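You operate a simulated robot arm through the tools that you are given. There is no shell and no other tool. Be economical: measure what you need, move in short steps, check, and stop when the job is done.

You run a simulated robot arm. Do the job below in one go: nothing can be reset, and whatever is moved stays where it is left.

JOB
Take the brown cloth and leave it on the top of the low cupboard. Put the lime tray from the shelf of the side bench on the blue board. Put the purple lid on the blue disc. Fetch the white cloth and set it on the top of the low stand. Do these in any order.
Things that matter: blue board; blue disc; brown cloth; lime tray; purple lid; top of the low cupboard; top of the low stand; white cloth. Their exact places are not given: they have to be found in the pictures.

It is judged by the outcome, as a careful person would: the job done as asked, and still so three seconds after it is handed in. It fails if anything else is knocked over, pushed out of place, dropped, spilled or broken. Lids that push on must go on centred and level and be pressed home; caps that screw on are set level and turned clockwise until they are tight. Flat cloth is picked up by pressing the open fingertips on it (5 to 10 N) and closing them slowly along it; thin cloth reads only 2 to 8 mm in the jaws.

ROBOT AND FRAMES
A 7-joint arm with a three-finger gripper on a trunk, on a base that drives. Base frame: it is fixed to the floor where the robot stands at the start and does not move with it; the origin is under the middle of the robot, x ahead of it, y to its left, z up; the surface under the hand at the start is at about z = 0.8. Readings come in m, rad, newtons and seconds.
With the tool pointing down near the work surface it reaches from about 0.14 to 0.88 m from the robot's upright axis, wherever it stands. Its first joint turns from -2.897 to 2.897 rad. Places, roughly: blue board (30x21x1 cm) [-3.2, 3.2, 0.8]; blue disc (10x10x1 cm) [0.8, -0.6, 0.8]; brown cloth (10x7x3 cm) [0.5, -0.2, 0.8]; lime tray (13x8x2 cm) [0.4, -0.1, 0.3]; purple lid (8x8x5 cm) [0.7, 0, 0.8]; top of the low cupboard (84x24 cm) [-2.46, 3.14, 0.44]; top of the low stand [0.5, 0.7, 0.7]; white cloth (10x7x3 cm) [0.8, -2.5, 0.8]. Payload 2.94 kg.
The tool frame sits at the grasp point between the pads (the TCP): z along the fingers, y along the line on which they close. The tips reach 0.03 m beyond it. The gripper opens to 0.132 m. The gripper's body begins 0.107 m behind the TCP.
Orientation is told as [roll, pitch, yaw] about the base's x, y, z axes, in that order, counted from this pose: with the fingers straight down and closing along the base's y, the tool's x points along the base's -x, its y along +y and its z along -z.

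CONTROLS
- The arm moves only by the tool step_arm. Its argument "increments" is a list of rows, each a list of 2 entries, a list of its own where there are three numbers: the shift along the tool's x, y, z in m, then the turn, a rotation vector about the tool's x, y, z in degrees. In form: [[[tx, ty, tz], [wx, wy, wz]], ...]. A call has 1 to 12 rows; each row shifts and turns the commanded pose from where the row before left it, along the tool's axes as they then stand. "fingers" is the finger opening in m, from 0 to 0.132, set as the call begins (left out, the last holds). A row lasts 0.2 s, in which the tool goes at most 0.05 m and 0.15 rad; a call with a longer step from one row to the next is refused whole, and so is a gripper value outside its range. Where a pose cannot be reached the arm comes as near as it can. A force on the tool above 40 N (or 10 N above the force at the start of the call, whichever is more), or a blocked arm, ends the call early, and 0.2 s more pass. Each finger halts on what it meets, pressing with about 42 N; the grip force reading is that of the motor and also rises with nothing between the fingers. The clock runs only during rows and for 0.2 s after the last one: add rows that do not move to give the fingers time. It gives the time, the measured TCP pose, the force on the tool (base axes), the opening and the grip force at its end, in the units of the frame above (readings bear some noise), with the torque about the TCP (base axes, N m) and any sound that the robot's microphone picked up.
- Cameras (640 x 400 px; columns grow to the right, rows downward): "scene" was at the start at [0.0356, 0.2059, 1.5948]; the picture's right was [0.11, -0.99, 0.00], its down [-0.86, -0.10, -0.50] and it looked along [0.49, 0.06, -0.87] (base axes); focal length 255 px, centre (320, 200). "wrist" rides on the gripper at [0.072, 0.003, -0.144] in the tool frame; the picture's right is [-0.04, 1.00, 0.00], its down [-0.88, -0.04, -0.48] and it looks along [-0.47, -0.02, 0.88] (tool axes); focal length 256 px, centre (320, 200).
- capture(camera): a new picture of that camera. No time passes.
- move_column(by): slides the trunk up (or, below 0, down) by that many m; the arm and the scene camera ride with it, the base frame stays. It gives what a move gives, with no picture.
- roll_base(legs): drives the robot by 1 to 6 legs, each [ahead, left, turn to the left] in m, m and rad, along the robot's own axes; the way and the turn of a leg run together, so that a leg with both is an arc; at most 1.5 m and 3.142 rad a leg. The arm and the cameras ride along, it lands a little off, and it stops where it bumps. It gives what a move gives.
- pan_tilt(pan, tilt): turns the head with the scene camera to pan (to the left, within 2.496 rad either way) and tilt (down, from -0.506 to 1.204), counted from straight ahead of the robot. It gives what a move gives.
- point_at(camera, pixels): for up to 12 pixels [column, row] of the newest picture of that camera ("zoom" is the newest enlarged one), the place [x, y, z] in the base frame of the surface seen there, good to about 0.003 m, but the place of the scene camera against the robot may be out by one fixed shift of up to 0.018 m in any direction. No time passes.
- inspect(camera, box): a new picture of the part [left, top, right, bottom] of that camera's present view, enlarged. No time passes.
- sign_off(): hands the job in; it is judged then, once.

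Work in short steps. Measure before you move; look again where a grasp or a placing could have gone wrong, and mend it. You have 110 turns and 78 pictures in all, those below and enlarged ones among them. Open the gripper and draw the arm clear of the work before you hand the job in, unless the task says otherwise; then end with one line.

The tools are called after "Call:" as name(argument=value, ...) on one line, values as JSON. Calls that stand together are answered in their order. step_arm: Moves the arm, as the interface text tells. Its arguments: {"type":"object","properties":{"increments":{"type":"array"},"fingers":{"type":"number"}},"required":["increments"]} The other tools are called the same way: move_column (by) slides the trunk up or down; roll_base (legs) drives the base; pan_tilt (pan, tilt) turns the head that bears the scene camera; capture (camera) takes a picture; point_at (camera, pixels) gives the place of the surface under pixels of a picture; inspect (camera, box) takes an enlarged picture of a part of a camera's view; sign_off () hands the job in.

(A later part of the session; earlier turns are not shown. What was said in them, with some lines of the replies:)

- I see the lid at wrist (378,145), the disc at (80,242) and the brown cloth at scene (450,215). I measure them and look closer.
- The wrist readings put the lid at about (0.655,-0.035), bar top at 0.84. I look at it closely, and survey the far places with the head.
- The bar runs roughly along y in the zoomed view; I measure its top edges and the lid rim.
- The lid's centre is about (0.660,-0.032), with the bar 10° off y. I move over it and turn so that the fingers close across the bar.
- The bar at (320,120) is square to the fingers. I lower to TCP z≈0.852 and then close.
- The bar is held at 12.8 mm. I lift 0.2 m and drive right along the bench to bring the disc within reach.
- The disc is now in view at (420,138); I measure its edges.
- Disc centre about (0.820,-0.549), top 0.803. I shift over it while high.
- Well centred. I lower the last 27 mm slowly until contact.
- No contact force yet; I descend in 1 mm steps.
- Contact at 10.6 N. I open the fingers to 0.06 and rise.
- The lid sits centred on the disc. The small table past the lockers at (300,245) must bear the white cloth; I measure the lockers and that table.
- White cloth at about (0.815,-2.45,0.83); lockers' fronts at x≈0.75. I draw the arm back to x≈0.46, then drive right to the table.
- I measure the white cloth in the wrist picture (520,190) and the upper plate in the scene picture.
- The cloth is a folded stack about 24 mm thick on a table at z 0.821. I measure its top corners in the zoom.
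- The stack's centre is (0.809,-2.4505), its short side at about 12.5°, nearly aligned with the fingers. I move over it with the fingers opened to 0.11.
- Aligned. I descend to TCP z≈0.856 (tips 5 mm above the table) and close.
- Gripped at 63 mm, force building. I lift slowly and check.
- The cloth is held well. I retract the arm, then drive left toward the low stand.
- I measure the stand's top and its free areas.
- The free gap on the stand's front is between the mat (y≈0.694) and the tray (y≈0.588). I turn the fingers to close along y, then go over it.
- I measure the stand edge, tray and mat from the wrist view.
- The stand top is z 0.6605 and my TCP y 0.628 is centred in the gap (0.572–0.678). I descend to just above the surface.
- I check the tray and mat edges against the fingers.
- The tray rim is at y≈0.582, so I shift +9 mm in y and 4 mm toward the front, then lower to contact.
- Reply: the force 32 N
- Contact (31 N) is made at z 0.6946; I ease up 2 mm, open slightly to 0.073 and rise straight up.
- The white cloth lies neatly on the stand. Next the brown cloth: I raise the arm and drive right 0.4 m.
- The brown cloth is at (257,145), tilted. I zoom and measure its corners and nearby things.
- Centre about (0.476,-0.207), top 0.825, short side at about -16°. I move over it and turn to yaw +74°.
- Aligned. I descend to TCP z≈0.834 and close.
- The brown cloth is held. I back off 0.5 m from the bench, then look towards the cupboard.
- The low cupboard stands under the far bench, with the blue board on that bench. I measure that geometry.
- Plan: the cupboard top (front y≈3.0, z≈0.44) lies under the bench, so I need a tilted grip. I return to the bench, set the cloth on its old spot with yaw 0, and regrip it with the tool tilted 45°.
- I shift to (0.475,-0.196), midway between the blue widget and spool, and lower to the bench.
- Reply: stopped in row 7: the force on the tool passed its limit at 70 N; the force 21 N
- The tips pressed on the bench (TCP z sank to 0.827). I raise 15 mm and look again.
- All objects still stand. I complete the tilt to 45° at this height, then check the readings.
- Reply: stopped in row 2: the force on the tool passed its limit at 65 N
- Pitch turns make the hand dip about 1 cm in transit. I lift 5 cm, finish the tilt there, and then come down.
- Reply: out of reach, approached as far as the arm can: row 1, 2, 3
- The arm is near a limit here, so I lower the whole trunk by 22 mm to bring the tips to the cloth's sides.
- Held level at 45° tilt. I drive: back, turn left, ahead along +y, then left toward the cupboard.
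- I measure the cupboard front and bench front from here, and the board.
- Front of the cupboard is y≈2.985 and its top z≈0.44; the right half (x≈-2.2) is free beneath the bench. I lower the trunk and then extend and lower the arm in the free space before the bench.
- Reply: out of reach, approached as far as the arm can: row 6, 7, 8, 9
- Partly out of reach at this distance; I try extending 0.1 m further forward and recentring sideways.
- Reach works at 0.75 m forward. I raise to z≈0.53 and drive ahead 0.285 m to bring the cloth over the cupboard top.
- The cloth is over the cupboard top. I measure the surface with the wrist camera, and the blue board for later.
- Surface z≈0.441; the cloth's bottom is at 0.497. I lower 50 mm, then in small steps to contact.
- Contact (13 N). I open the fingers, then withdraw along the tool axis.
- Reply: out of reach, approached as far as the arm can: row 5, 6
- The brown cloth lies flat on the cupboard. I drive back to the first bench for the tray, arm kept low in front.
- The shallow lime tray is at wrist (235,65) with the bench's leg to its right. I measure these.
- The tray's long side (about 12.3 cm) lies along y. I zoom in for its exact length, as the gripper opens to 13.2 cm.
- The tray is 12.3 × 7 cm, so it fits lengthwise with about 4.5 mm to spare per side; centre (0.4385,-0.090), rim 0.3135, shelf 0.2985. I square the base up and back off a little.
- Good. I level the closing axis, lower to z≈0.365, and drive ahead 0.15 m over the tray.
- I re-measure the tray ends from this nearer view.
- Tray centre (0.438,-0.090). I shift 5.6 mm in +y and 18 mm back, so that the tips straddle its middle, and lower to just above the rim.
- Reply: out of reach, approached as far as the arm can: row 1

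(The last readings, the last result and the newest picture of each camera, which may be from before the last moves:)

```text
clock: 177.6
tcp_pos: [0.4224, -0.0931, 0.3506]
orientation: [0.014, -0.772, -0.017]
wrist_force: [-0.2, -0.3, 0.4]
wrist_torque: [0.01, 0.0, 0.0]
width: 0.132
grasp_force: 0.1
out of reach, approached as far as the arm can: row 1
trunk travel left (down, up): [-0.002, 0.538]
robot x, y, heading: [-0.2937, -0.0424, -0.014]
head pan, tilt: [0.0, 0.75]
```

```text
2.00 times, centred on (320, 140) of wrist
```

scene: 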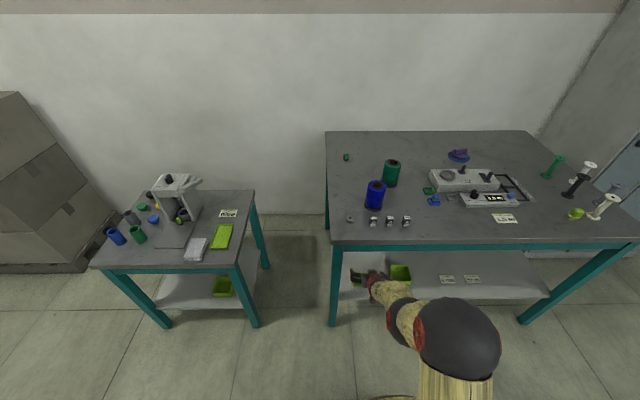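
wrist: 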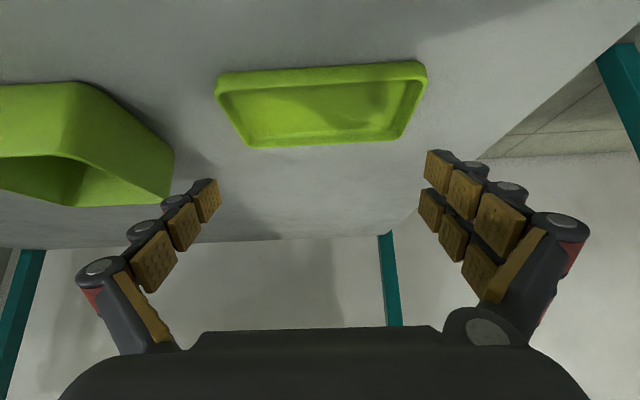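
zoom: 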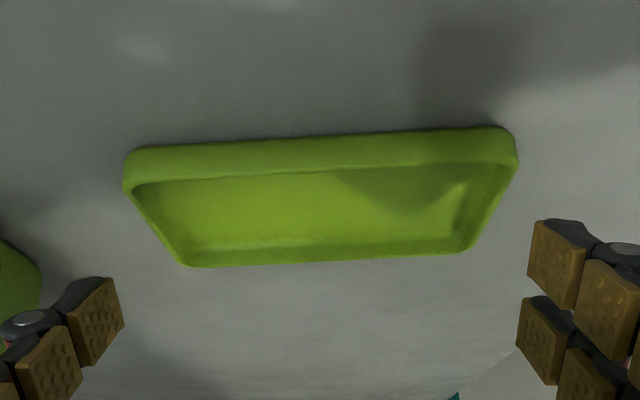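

The tray is turned about 2.5° relative to the gripper and the arm is near its inner limit. I back the base 3 cm, extend the arm by the same, and correct the yaw.

Call:
roll_base(legs=[[-0.035, 0, 0.01]])

Call:
step_arm(increments=[[[-0.012, 0, 0.012], [0, 0, 0]], [[-0.012, 0, 0.012], [-1.0, 0, -1.8]], [[0, 0, 0], [0, 0, 0]]])

Call:
capture(camera="wrist")

```text
clock: 178.4
tcp_pos: [0.3874, -0.0885, 0.3495]
orientation: [0.016, -0.773, -0.009]
wrist_force: [1.2, -1.0, -0.3]
wrist_torque: [0.02, 0.0, -0.01]
width: 0.1318
grasp_force: 0.0
trunk travel left (down, up): [-0.002, 0.538]
robot x, y, heading: [-0.3324, -0.045, -0.004]
head pan, tilt: [0.0, 0.75]
```

```text
clock: 179.2
tcp_pos: [0.4215, -0.0855, 0.3505]
orientation: [0.004, -0.772, 0.034]
wrist_force: [-0.7, -0.3, 0.6]
wrist_torque: [0.0, 0.02, 0.02]
width: 0.132
grasp_force: 0.0
trunk travel left (down, up): [-0.002, 0.538]
robot x, y, heading: [-0.3351, -0.0402, -0.006]
head pan, tilt: [0.0, 0.75]
```

```text
21 pictures are left
```

wrist: 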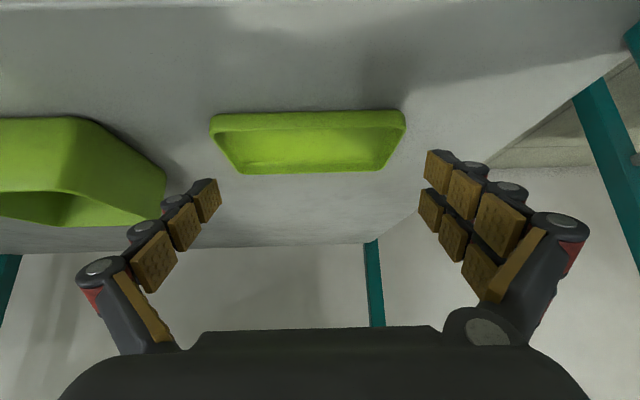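

Now parallel (camera's own 2.3° tilt accounted). I shift -5 mm in y and lower to TCP z≈0.332.

Call:
step_arm(increments=[[[0, -0.005, 0], [0, 0, 0]], [[0.0064, 0, 0.0064], [0, 0, 0]], [[0.005, 0, 0.005], [0, 0, 0]], [[0.002, 0, 0.002], [0, 0, 0]], [[0, 0, 0], [0, 0, 0]]])

Call:
capture(camera="wrist")

```text
clock: 180.4
tcp_pos: [0.4211, -0.0918, 0.3312]
orientation: [0.002, -0.773, 0.033]
wrist_force: [0.2, -0.4, -0.7]
wrist_torque: [0.0, -0.04, 0.01]
width: 0.1321
grasp_force: 0.1
trunk travel left (down, up): [-0.002, 0.538]
robot x, y, heading: [-0.3317, -0.0386, -0.0]
head pan, tilt: [0.0, 0.75]
```

```text
20 pictures are left
```

wrist: 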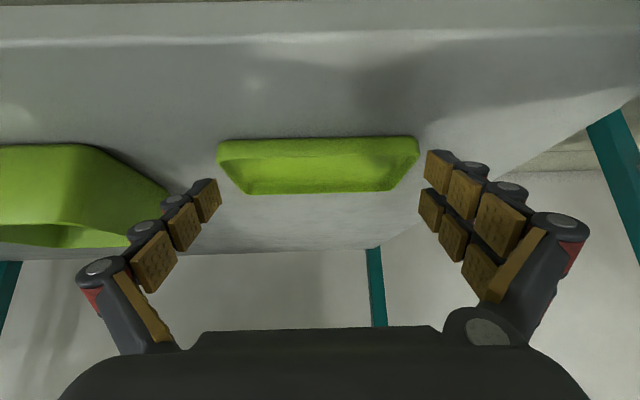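

The tips straddle the tray with no contact force. I lower 2.5 mm more and close.

Call:
step_arm(increments=[[[0.0018, 0, 0.0018], [0, 0, 0]], [[0, 0, 0], [0, 0, 0]]])

Call:
step_arm(increments=[[[0, 0, 0], [0, 0, 0]], [[0, 0, 0], [0, 0, 0]], [[0, 0, 0], [0, 0, 0]], [[0, 0, 0], [0, 0, 0]]], fingers=0.11)

Call:
capture(camera="wrist")

```text
clock: 181.0
tcp_pos: [0.4203, -0.0919, 0.3278]
orientation: [0.004, -0.773, 0.035]
wrist_force: [-0.2, -0.1, 1.3]
wrist_torque: [0.01, -0.01, 0.0]
width: 0.1322
grasp_force: 0.1
trunk travel left (down, up): [-0.002, 0.538]
robot x, y, heading: [-0.3304, -0.0425, -0.003]
head pan, tilt: [0.0, 0.75]
```

```text
clock: 182.0
tcp_pos: [0.4244, -0.0917, 0.3322]
orientation: [0.002, -0.781, 0.037]
wrist_force: [2.3, 4.1, 10.3]
wrist_torque: [0.07, 1.13, -0.03]
width: 0.1161
grasp_force: 37.5
trunk travel left (down, up): [-0.002, 0.538]
robot x, y, heading: [-0.3322, -0.0404, 0.003]
head pan, tilt: [0.0, 0.75]
```

```text
19 pictures are left
```

wrist: 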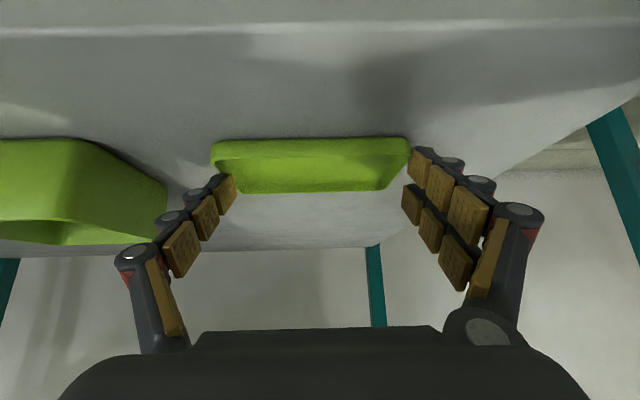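

The width stopped at 116 mm, less than expected, with the hand pushed up 4 mm. I look closely at the contact.

Call:
inspect(camera="wrist", box=[180, 110, 460, 260])

```text
2.29 times, centred on (320, 185) of wrist
```

zoom: 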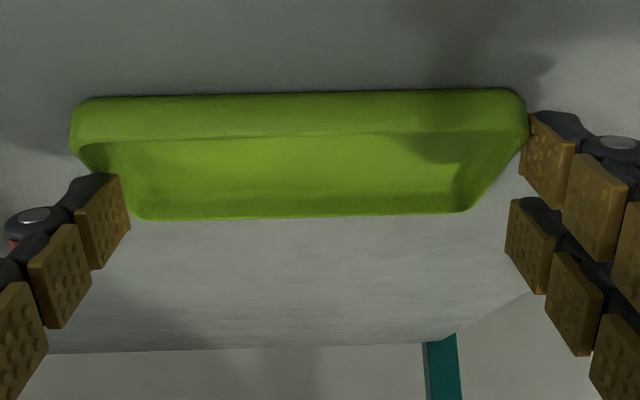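

Both pads sit outside the end walls. I let the grip settle and lift 2 cm gently.

Call:
step_arm(increments=[[[0, 0, 0], [0, 0, 0]], [[-0.0025, 0, -0.0025], [0, 0, 0]], [[-0.005, 0, -0.005], [0, 0, 0]], [[-0.0075, 0, -0.0075], [0, 0, 0]], [[0, 0, 0], [0, 0, 0]]])

Call:
capture(camera="wrist")

```text
clock: 183.2
tcp_pos: [0.422, -0.092, 0.3497]
orientation: [0.003, -0.773, 0.035]
wrist_force: [0.0, 0.0, -0.2]
wrist_torque: [0.03, -0.04, 0.01]
width: 0.1098
grasp_force: 0.0
trunk travel left (down, up): [-0.002, 0.538]
robot x, y, heading: [-0.3294, -0.0419, -0.003]
head pan, tilt: [0.0, 0.75]
```

```text
17 pictures are left
```

wrist: 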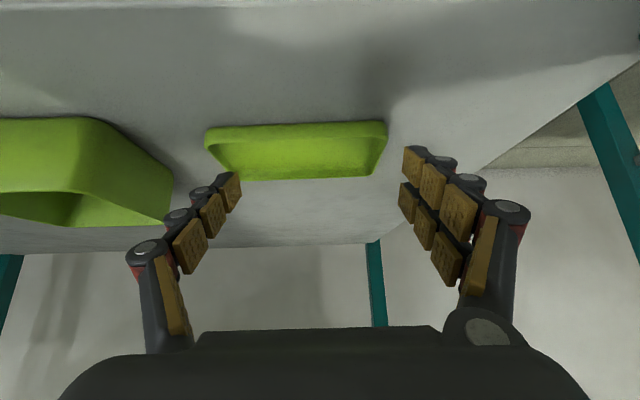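

The grip slid off the rounded rim: at 45° too little of the pads reaches down. I re-measure the tray from the present picture before retrying with less tilt and deeper tips.

Call:
point_at(camera="wrist", pixels=[[206, 145], [222, 170], [233, 178], [388, 138], [380, 160], [374, 174], [296, 126], [296, 137], [300, 177], [300, 160], [300, 100]])

```text
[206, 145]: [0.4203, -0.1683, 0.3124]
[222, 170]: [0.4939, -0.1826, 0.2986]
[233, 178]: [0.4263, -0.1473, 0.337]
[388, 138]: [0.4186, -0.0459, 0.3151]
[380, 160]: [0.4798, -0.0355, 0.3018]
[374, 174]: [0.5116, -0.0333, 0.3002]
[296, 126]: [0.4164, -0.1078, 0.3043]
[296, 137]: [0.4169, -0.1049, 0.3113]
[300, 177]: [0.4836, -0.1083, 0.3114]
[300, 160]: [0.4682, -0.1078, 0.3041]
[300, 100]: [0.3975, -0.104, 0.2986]
```

The tray now sits about (0.450,-0.107). I rise 5 cm, open fully, shift over it and reduce the tilt to about 30°.

Call:
step_arm(increments=[[[-0.0175, 0, -0.018], [0, 0, 0]], [[-0.0175, 0, -0.018], [0, 0, 0]], [[-0.0115, -0.0155, 0.0112], [0, 0, 0]], [[0, 0, 0], [0, 7.2, 0]], [[0, 0, 0], [0, 7.2, 0]], [[0, 0, 0], [0, 0, 0]], [[0, 0, 0], [0, 0, 0]]], fingers=0.132)

Call:
capture(camera="wrist")

```text
clock: 184.8
tcp_pos: [0.4378, -0.1072, 0.3998]
orientation: [0.001, -0.524, 0.034]
wrist_force: [-0.6, -0.9, -0.5]
wrist_torque: [0.01, 0.0, 0.02]
width: 0.1319
grasp_force: 0.0
trunk travel left (down, up): [-0.002, 0.538]
robot x, y, heading: [-0.3294, -0.0389, -0.002]
head pan, tilt: [0.0, 0.75]
```

```text
16 pictures are left
```

wrist: 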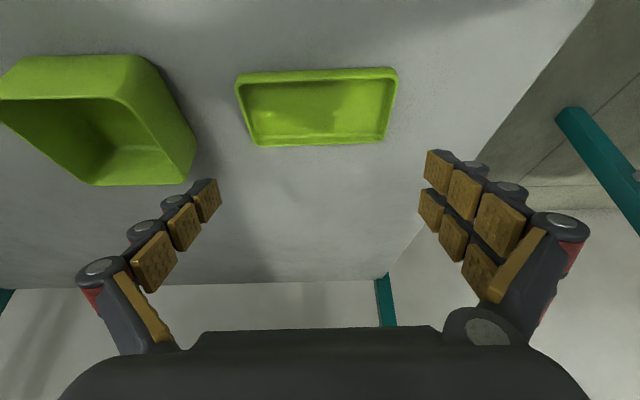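

Parallel. I measure the tray ends again from here.

Call:
point_at(camera="wrist", pixels=[[237, 90], [245, 112], [253, 135], [396, 84], [391, 108], [386, 132], [318, 79], [318, 143], [193, 150], [194, 130]])

```text
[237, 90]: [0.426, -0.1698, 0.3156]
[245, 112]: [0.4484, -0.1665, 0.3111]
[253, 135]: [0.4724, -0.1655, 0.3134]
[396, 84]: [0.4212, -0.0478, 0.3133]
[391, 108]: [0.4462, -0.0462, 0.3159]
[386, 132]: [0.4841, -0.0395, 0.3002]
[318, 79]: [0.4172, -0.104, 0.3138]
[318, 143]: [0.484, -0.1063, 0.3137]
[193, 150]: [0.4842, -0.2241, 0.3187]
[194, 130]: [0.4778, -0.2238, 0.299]
```

Centre (0.4505,-0.107), matching the TCP. I lower 67 mm to z≈0.333.

Call:
step_arm(increments=[[[0.0125, 0, 0.0217], [0, 0, 0]], [[0.0125, 0, 0.0217], [0, 0, 0]], [[0.006, 0, 0.0104], [0, 0, 0]], [[0.0025, 0, 0.0043], [0, 0, 0]], [[0, 0, 0], [0, 0, 0]]])

Call:
step_arm(increments=[[[0.001, 0, 0.0017], [0, 0, 0]], [[0.0005, 0, 0.0009], [0, 0, 0]], [[0.0005, 0, 0.0009], [0, 0, 0]], [[0, 0, 0], [0, 0, 0]]])

```text
clock: 186.0
tcp_pos: [0.4381, -0.1072, 0.3331]
orientation: [0.002, -0.522, 0.037]
wrist_force: [-0.1, -0.4, -0.2]
wrist_torque: [0.0, 0.0, 0.02]
width: 0.1319
grasp_force: 0.1
trunk travel left (down, up): [-0.002, 0.538]
robot x, y, heading: [-0.3322, -0.0456, -0.003]
head pan, tilt: [0.0, 0.75]
```

```text
clock: 187.0
tcp_pos: [0.4385, -0.1073, 0.33]
orientation: [0.003, -0.523, 0.035]
wrist_force: [-0.4, -0.2, -0.3]
wrist_torque: [-0.03, -0.01, -0.01]
width: 0.1321
grasp_force: 0.1
trunk travel left (down, up): [-0.002, 0.538]
robot x, y, heading: [-0.3318, -0.0421, -0.001]
head pan, tilt: [0.0, 0.75]
```

No contact yet; I go down in 1 mm steps to touch the shelf.

Call:
step_arm(increments=[[[0.0005, 0, 0.0009], [0, 0, 0]], [[0.0005, 0, 0.0009], [0, 0, 0]], [[0.0005, 0, 0.0009], [0, 0, 0]], [[0, 0, 0], [0, 0, 0]]])

```text
clock: 188.0
tcp_pos: [0.4392, -0.1067, 0.3248]
orientation: [0.002, -0.522, 0.037]
wrist_force: [-0.2, 0.5, -0.1]
wrist_torque: [0.01, -0.01, 0.0]
width: 0.1315
grasp_force: 0.1
trunk travel left (down, up): [-0.002, 0.538]
robot x, y, heading: [-0.3316, -0.0436, -0.002]
head pan, tilt: [0.0, 0.75]
```

Tips are at the shelf level now. I close on the tray.

Call:
step_arm(increments=[[[0, 0, 0], [0, 0, 0]], [[0, 0, 0], [0, 0, 0]], [[0, 0, 0], [0, 0, 0]], [[0, 0, 0], [0, 0, 0]], [[0, 0, 0], [0, 0, 0]]], fingers=0.105)

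Call:
step_arm(increments=[[[-0.0015, 0, -0.0026], [0, 0, 0]], [[-0.005, 0, -0.0087], [0, 0, 0]], [[-0.01, 0, -0.0173], [0, 0, 0]], [[0, 0, 0], [0, 0, 0]]])

Call:
capture(camera="wrist")

```text
clock: 189.2
tcp_pos: [0.4399, -0.1064, 0.3257]
orientation: [0.002, -0.521, 0.035]
wrist_force: [-1.9, -0.7, 4.4]
wrist_torque: [0.05, 0.16, -0.04]
width: 0.1238
grasp_force: 42.0
trunk travel left (down, up): [-0.002, 0.538]
robot x, y, heading: [-0.3326, -0.0415, -0.004]
head pan, tilt: [0.0, 0.75]
```

```text
clock: 190.2
tcp_pos: [0.4389, -0.1065, 0.3596]
orientation: [0.003, -0.522, 0.036]
wrist_force: [-0.1, 0.3, -1.8]
wrist_torque: [-0.01, -0.01, -0.01]
width: 0.1239
grasp_force: 41.2
trunk travel left (down, up): [-0.002, 0.538]
robot x, y, heading: [-0.3342, -0.0435, -0.001]
head pan, tilt: [0.0, 0.75]
```

```text
15 pictures are left
```

wrist: 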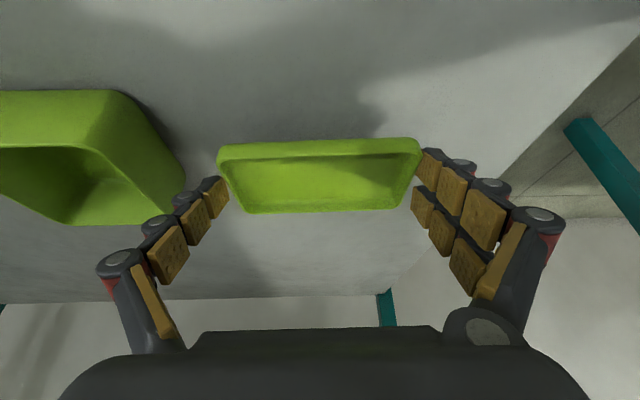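

Lifted with the grip holding at 124 mm. I back out from under the bench, raise the trunk, and drive towards the blue board.

Call:
roll_base(legs=[[-0.45, 0, 0]])

Call:
move_column(by=0.52)

Call:
roll_base(legs=[[0, 0, 1.572], [1.5, 0, 0], [0.25, 0, 0], [0, 1.5, 0], [0, 0.5, 0]])

Call:
pan_tilt(pan=0.25, tilt=0.75)

Call:
capture(camera="scene")

```text
clock: 192.9
tcp_pos: [-0.0064, -0.1102, 0.3588]
orientation: [0.002, -0.522, 0.028]
wrist_force: [0.5, 0.0, -0.6]
wrist_torque: [-0.02, 0.03, -0.01]
width: 0.1241
grasp_force: 41.5
trunk travel left (down, up): [-0.002, 0.538]
robot x, y, heading: [-0.7776, -0.0437, -0.01]
head pan, tilt: [0.0, 0.75]
```

```text
refused: 0.52 is not a number from -0.4 to 0.4
```

```text
clock: 215.2
tcp_pos: [-2.6642, 2.5287, 0.3585]
orientation: [0.002, -0.523, 1.578]
wrist_force: [0.2, -0.1, -0.7]
wrist_torque: [0.01, 0.03, -0.02]
width: 0.1241
grasp_force: 42.5
trunk travel left (down, up): [-0.002, 0.538]
robot x, y, heading: [-2.75, 1.7614, 1.541]
head pan, tilt: [0.0, 0.75]
```

```text
clock: 215.9
tcp_pos: [-2.6646, 2.5296, 0.3584]
orientation: [0.001, -0.522, 1.578]
wrist_force: [0.2, 0.7, -1.6]
wrist_torque: [0.0, 0.0, 0.04]
width: 0.124
grasp_force: 42.4
trunk travel left (down, up): [-0.002, 0.538]
robot x, y, heading: [-2.7493, 1.7587, 1.546]
head pan, tilt: [0.25, 0.75]
```

```text
14 pictures are left
```

scene: 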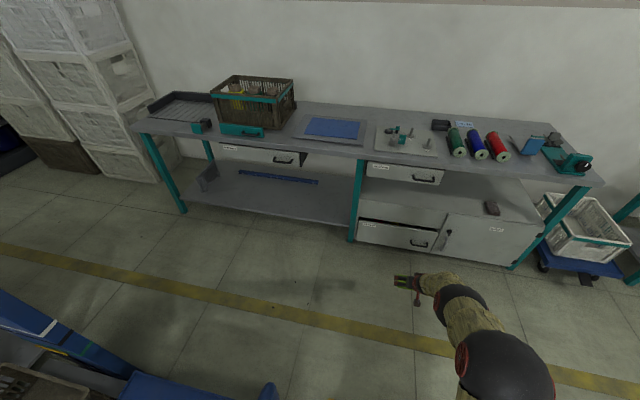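

The trunk call was refused (limit 0.4) but the drive went clear. I raise the trunk in two moves, measuring the board and the cart first.

Call:
point_at(camera="scene", pixels=[[305, 135], [312, 118], [360, 122], [356, 139], [333, 128], [265, 392], [130, 375], [60, 325], [265, 134], [380, 145]])

Call:
move_column(by=0.4)

Call:
move_column(by=0.13)

```text
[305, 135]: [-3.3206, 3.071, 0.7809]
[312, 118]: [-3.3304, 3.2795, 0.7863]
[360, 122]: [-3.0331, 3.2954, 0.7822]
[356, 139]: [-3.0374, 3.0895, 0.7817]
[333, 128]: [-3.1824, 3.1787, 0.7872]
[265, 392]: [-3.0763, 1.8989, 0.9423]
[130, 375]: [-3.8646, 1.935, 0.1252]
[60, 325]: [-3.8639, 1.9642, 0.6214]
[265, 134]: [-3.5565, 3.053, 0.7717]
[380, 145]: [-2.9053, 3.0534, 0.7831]
```

```text
clock: 219.8
tcp_pos: [-2.6643, 2.5278, 0.7587]
orientation: [0.001, -0.523, 1.578]
wrist_force: [0.3, 0.3, -1.9]
wrist_torque: [-0.01, -0.02, -0.02]
width: 0.1239
grasp_force: 42.0
trunk travel left (down, up): [-0.402, 0.138]
robot x, y, heading: [-2.754, 1.7578, 1.536]
head pan, tilt: [0.25, 0.75]
```

```text
clock: 221.3
tcp_pos: [-2.664, 2.5282, 0.8868]
orientation: [0.001, -0.522, 1.579]
wrist_force: [0.5, -0.6, -0.6]
wrist_torque: [-0.01, 0.0, -0.03]
width: 0.124
grasp_force: 41.5
trunk travel left (down, up): [-0.532, 0.008]
robot x, y, heading: [-2.7508, 1.7618, 1.541]
head pan, tilt: [0.25, 0.75]
```

Something of the cart stands at (-3.08,1.90), so I keep right: I raise the arm 0.1 m, go ahead, turn left toward the board, then slide in along +y.

Call:
step_arm(increments=[[[-0.0165, 0, -0.0287], [0, 0, 0]], [[-0.0165, 0, -0.0287], [0, 0, 0]], [[-0.0165, 0, -0.0287], [0, 0, 0]]])

Call:
roll_base(legs=[[0.45, 0, 0], [0, 0, 0.69], [0.268, -0.209, 0]])

Call:
capture(camera="wrist")

```text
clock: 222.2
tcp_pos: [-2.6621, 2.527, 0.9861]
orientation: [0.002, -0.522, 1.577]
wrist_force: [0.1, -1.1, -1.9]
wrist_torque: [0.09, -0.01, 0.03]
width: 0.1239
grasp_force: 42.0
trunk travel left (down, up): [-0.532, 0.008]
robot x, y, heading: [-2.7549, 1.7599, 1.542]
head pan, tilt: [0.25, 0.75]
```

```text
clock: 228.5
tcp_pos: [-3.1696, 3.1912, 0.9859]
orientation: [0.005, -0.519, 2.273]
wrist_force: [0.4, -0.2, -1.6]
wrist_torque: [-0.05, -0.01, 0.06]
width: 0.1239
grasp_force: 42.2
trunk travel left (down, up): [-0.532, 0.008]
robot x, y, heading: [-2.7459, 2.5435, 2.24]
head pan, tilt: [0.25, 0.75]
```

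```text
13 pictures are left
```

wrist: 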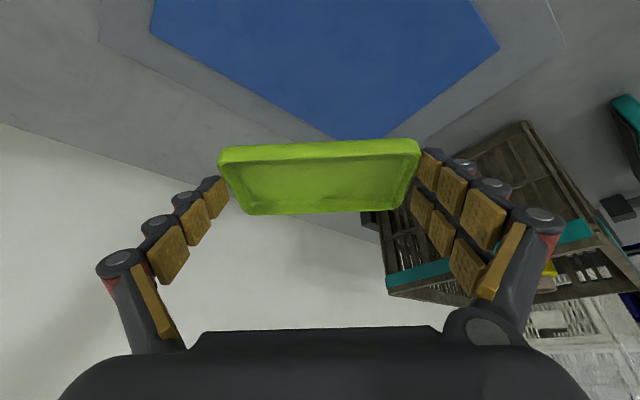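

I measure the board's visible corners with the wrist camera.

Call:
point_at(camera="wrist", pixels=[[153, 30], [497, 46], [345, 137], [320, 20], [320, 100], [120, 40], [472, 3], [156, 3]])

```text
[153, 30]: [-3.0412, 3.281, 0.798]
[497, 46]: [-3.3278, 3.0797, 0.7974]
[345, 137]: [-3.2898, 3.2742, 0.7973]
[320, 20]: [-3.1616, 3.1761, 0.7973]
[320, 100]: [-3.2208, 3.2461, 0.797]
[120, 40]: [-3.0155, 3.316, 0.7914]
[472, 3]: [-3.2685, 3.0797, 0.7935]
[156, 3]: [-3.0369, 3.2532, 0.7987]
```

Board: centre (-3.18,3.18), top 0.798; the tray's centre is 2 cm beyond it. I pull back 15 mm and lower to TCP z≈0.84.

Call:
step_arm(increments=[[[0.013, 0, -0.0075], [0, 0, 0]], [[0.02, 0, 0.0347], [0, 0, 0]], [[0.02, 0, 0.0347], [0, 0, 0]], [[0.018, 0, 0.0312], [0, 0, 0]], [[0.01, 0, 0.0174], [0, 0, 0]], [[0.005, 0, 0.0087], [0, 0, 0]], [[0, 0, 0], [0, 0, 0]]])

Call:
capture(camera="wrist")

```text
clock: 230.1
tcp_pos: [-3.1591, 3.1782, 0.8406]
orientation: [0.003, -0.521, 2.274]
wrist_force: [-0.1, 0.0, -1.3]
wrist_torque: [-0.03, -0.02, -0.02]
width: 0.1238
grasp_force: 42.5
trunk travel left (down, up): [-0.532, 0.008]
robot x, y, heading: [-2.747, 2.5439, 2.239]
head pan, tilt: [0.25, 0.75]
```

```text
12 pictures are left
```

wrist: 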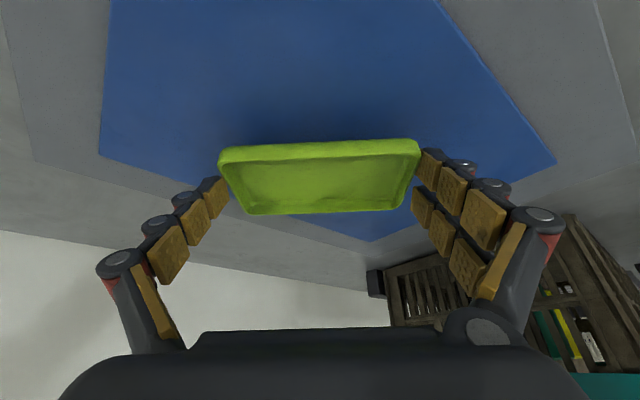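

The tray is within the board, a bit toward its far side. I pull back 8 mm more and lower in small steps to contact.

Call:
step_arm(increments=[[[0.007, 0, -0.004], [0, 0, 0]], [[0.0045, 0, 0.0078], [0, 0, 0]], [[0.0015, 0, 0.0026], [0, 0, 0]], [[0.0005, 0, 0.0009], [0, 0, 0]], [[0, 0, 0], [0, 0, 0]]])

Call:
step_arm(increments=[[[0.0005, 0, 0.0009], [0, 0, 0]], [[0.0005, 0, 0.0009], [0, 0, 0]], [[0, 0, 0], [0, 0, 0]]])

```text
clock: 231.3
tcp_pos: [-3.1537, 3.1702, 0.8267]
orientation: [0.004, -0.52, 2.274]
wrist_force: [0.2, 0.0, -1.9]
wrist_torque: [0.03, 0.01, 0.04]
width: 0.124
grasp_force: 42.0
trunk travel left (down, up): [-0.532, 0.008]
robot x, y, heading: [-2.7454, 2.5418, 2.234]
head pan, tilt: [0.25, 0.75]
```

```text
clock: 232.1
tcp_pos: [-3.1552, 3.1712, 0.8253]
orientation: [0.002, -0.522, 2.275]
wrist_force: [0.6, 0.0, -1.2]
wrist_torque: [-0.04, 0.01, 0.01]
width: 0.1241
grasp_force: 42.5
trunk travel left (down, up): [-0.532, 0.008]
robot x, y, heading: [-2.7394, 2.547, 2.239]
head pan, tilt: [0.25, 0.75]
```

Call:
step_arm(increments=[[[0.0005, 0, 0.0009], [0, 0, 0]], [[0.0005, 0, 0.0009], [0, 0, 0]], [[0, 0, 0], [0, 0, 0]]])

```text
clock: 232.9
tcp_pos: [-3.1545, 3.1724, 0.8231]
orientation: [0.003, -0.524, 2.275]
wrist_force: [-0.1, 0.3, -0.9]
wrist_torque: [-0.02, -0.03, -0.01]
width: 0.1238
grasp_force: 42.4
trunk travel left (down, up): [-0.532, 0.008]
robot x, y, heading: [-2.7477, 2.5447, 2.236]
head pan, tilt: [0.25, 0.75]
```

Call:
step_arm(increments=[[[0.0005, 0, 0.0009], [0, 0, 0]], [[0.0005, 0, 0.0009], [0, 0, 0]], [[0, 0, 0], [0, 0, 0]]])

```text
clock: 233.7
tcp_pos: [-3.1548, 3.1725, 0.823]
orientation: [0.001, -0.523, 2.273]
wrist_force: [1.4, -1.0, 8.3]
wrist_torque: [-0.26, 0.57, 0.08]
width: 0.1242
grasp_force: 42.1
trunk travel left (down, up): [-0.532, 0.008]
robot x, y, heading: [-2.7415, 2.547, 2.231]
head pan, tilt: [0.25, 0.75]
```

Contact (8 N). I open the fingers fully and withdraw upward and back.

Call:
step_arm(increments=[[[-0.0005, 0, -0.0009], [0, 0, 0]], [[0, 0, 0], [0, 0, 0]], [[0, 0, 0], [0, 0, 0]], [[-0.005, 0, -0.0087], [0, 0, 0]], [[-0.015, 0, -0.026], [0, 0, 0]], [[-0.0225, 0, -0.039], [0, 0, 0]], [[-0.0225, 0, -0.039], [0, 0, 0]]], fingers=0.132)

Call:
capture(camera="wrist")

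```text
clock: 235.3
tcp_pos: [-3.1517, 3.1691, 0.9505]
orientation: [0.003, -0.519, 2.275]
wrist_force: [0.3, -0.5, -0.6]
wrist_torque: [0.16, 0.1, 0.03]
width: 0.1322
grasp_force: 0.1
trunk travel left (down, up): [-0.532, 0.008]
robot x, y, heading: [-2.7438, 2.5466, 2.236]
head pan, tilt: [0.25, 0.75]
```

```text
11 pictures are left
```

wrist: 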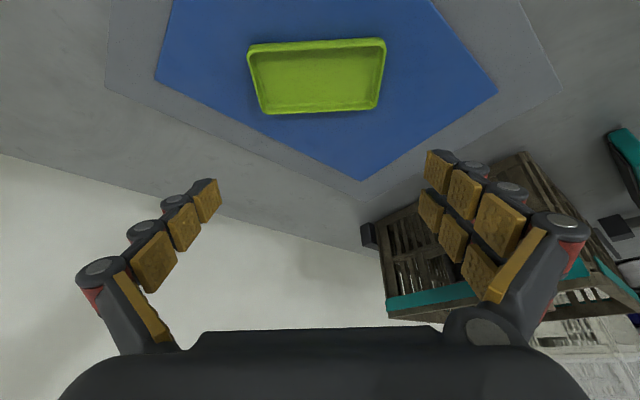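

The tray lies flat on the board. I back the robot off the way it came and take a last look.

Call:
roll_base(legs=[[-0.268, 0.209, 0]])

Call:
pan_tilt(pan=-0.7, tilt=0.7)

Call:
capture(camera="scene")

```text
clock: 237.5
tcp_pos: [-3.1517, 2.8339, 0.9526]
orientation: [0.001, -0.523, 2.283]
wrist_force: [-0.9, -0.3, -0.7]
wrist_torque: [0.01, 0.01, -0.06]
width: 0.1319
grasp_force: 0.0
trunk travel left (down, up): [-0.532, 0.008]
robot x, y, heading: [-2.7364, 2.2092, 2.239]
head pan, tilt: [0.25, 0.75]
```

```text
clock: 238.7
tcp_pos: [-3.1509, 2.8361, 0.9518]
orientation: [0.003, -0.524, 2.283]
wrist_force: [0.4, -0.1, 0.5]
wrist_torque: [0.01, -0.02, 0.0]
width: 0.132
grasp_force: 0.0
trunk travel left (down, up): [-0.532, 0.008]
robot x, y, heading: [-2.7348, 2.2096, 2.245]
head pan, tilt: [-0.7, 0.7]
```

```text
10 pictures are left
```

scene: 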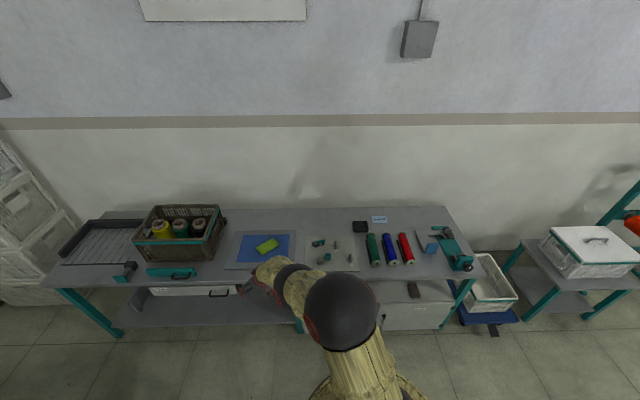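

The tray sits on the board at (267,245) and the brown cloth is still on the cupboard at (413,290). Both are undisturbed, and the gripper is open and clear of the bench, so I hand the job in.

Call:
sign_off()

```text
The job is handed in.
```

All four items are in place and the job is handed in: the purple lid is on the blue disc, the white cloth on the low stand, the brown cloth on the low cupboard, and the lime tray on the blue board. The first try at the tray slipped and nudged it about 2 cm along its shelf. The fingertips also pressed on the bench twice while I was regripping the brown cloth. I saw nothing knocked over, dropped or out of place.
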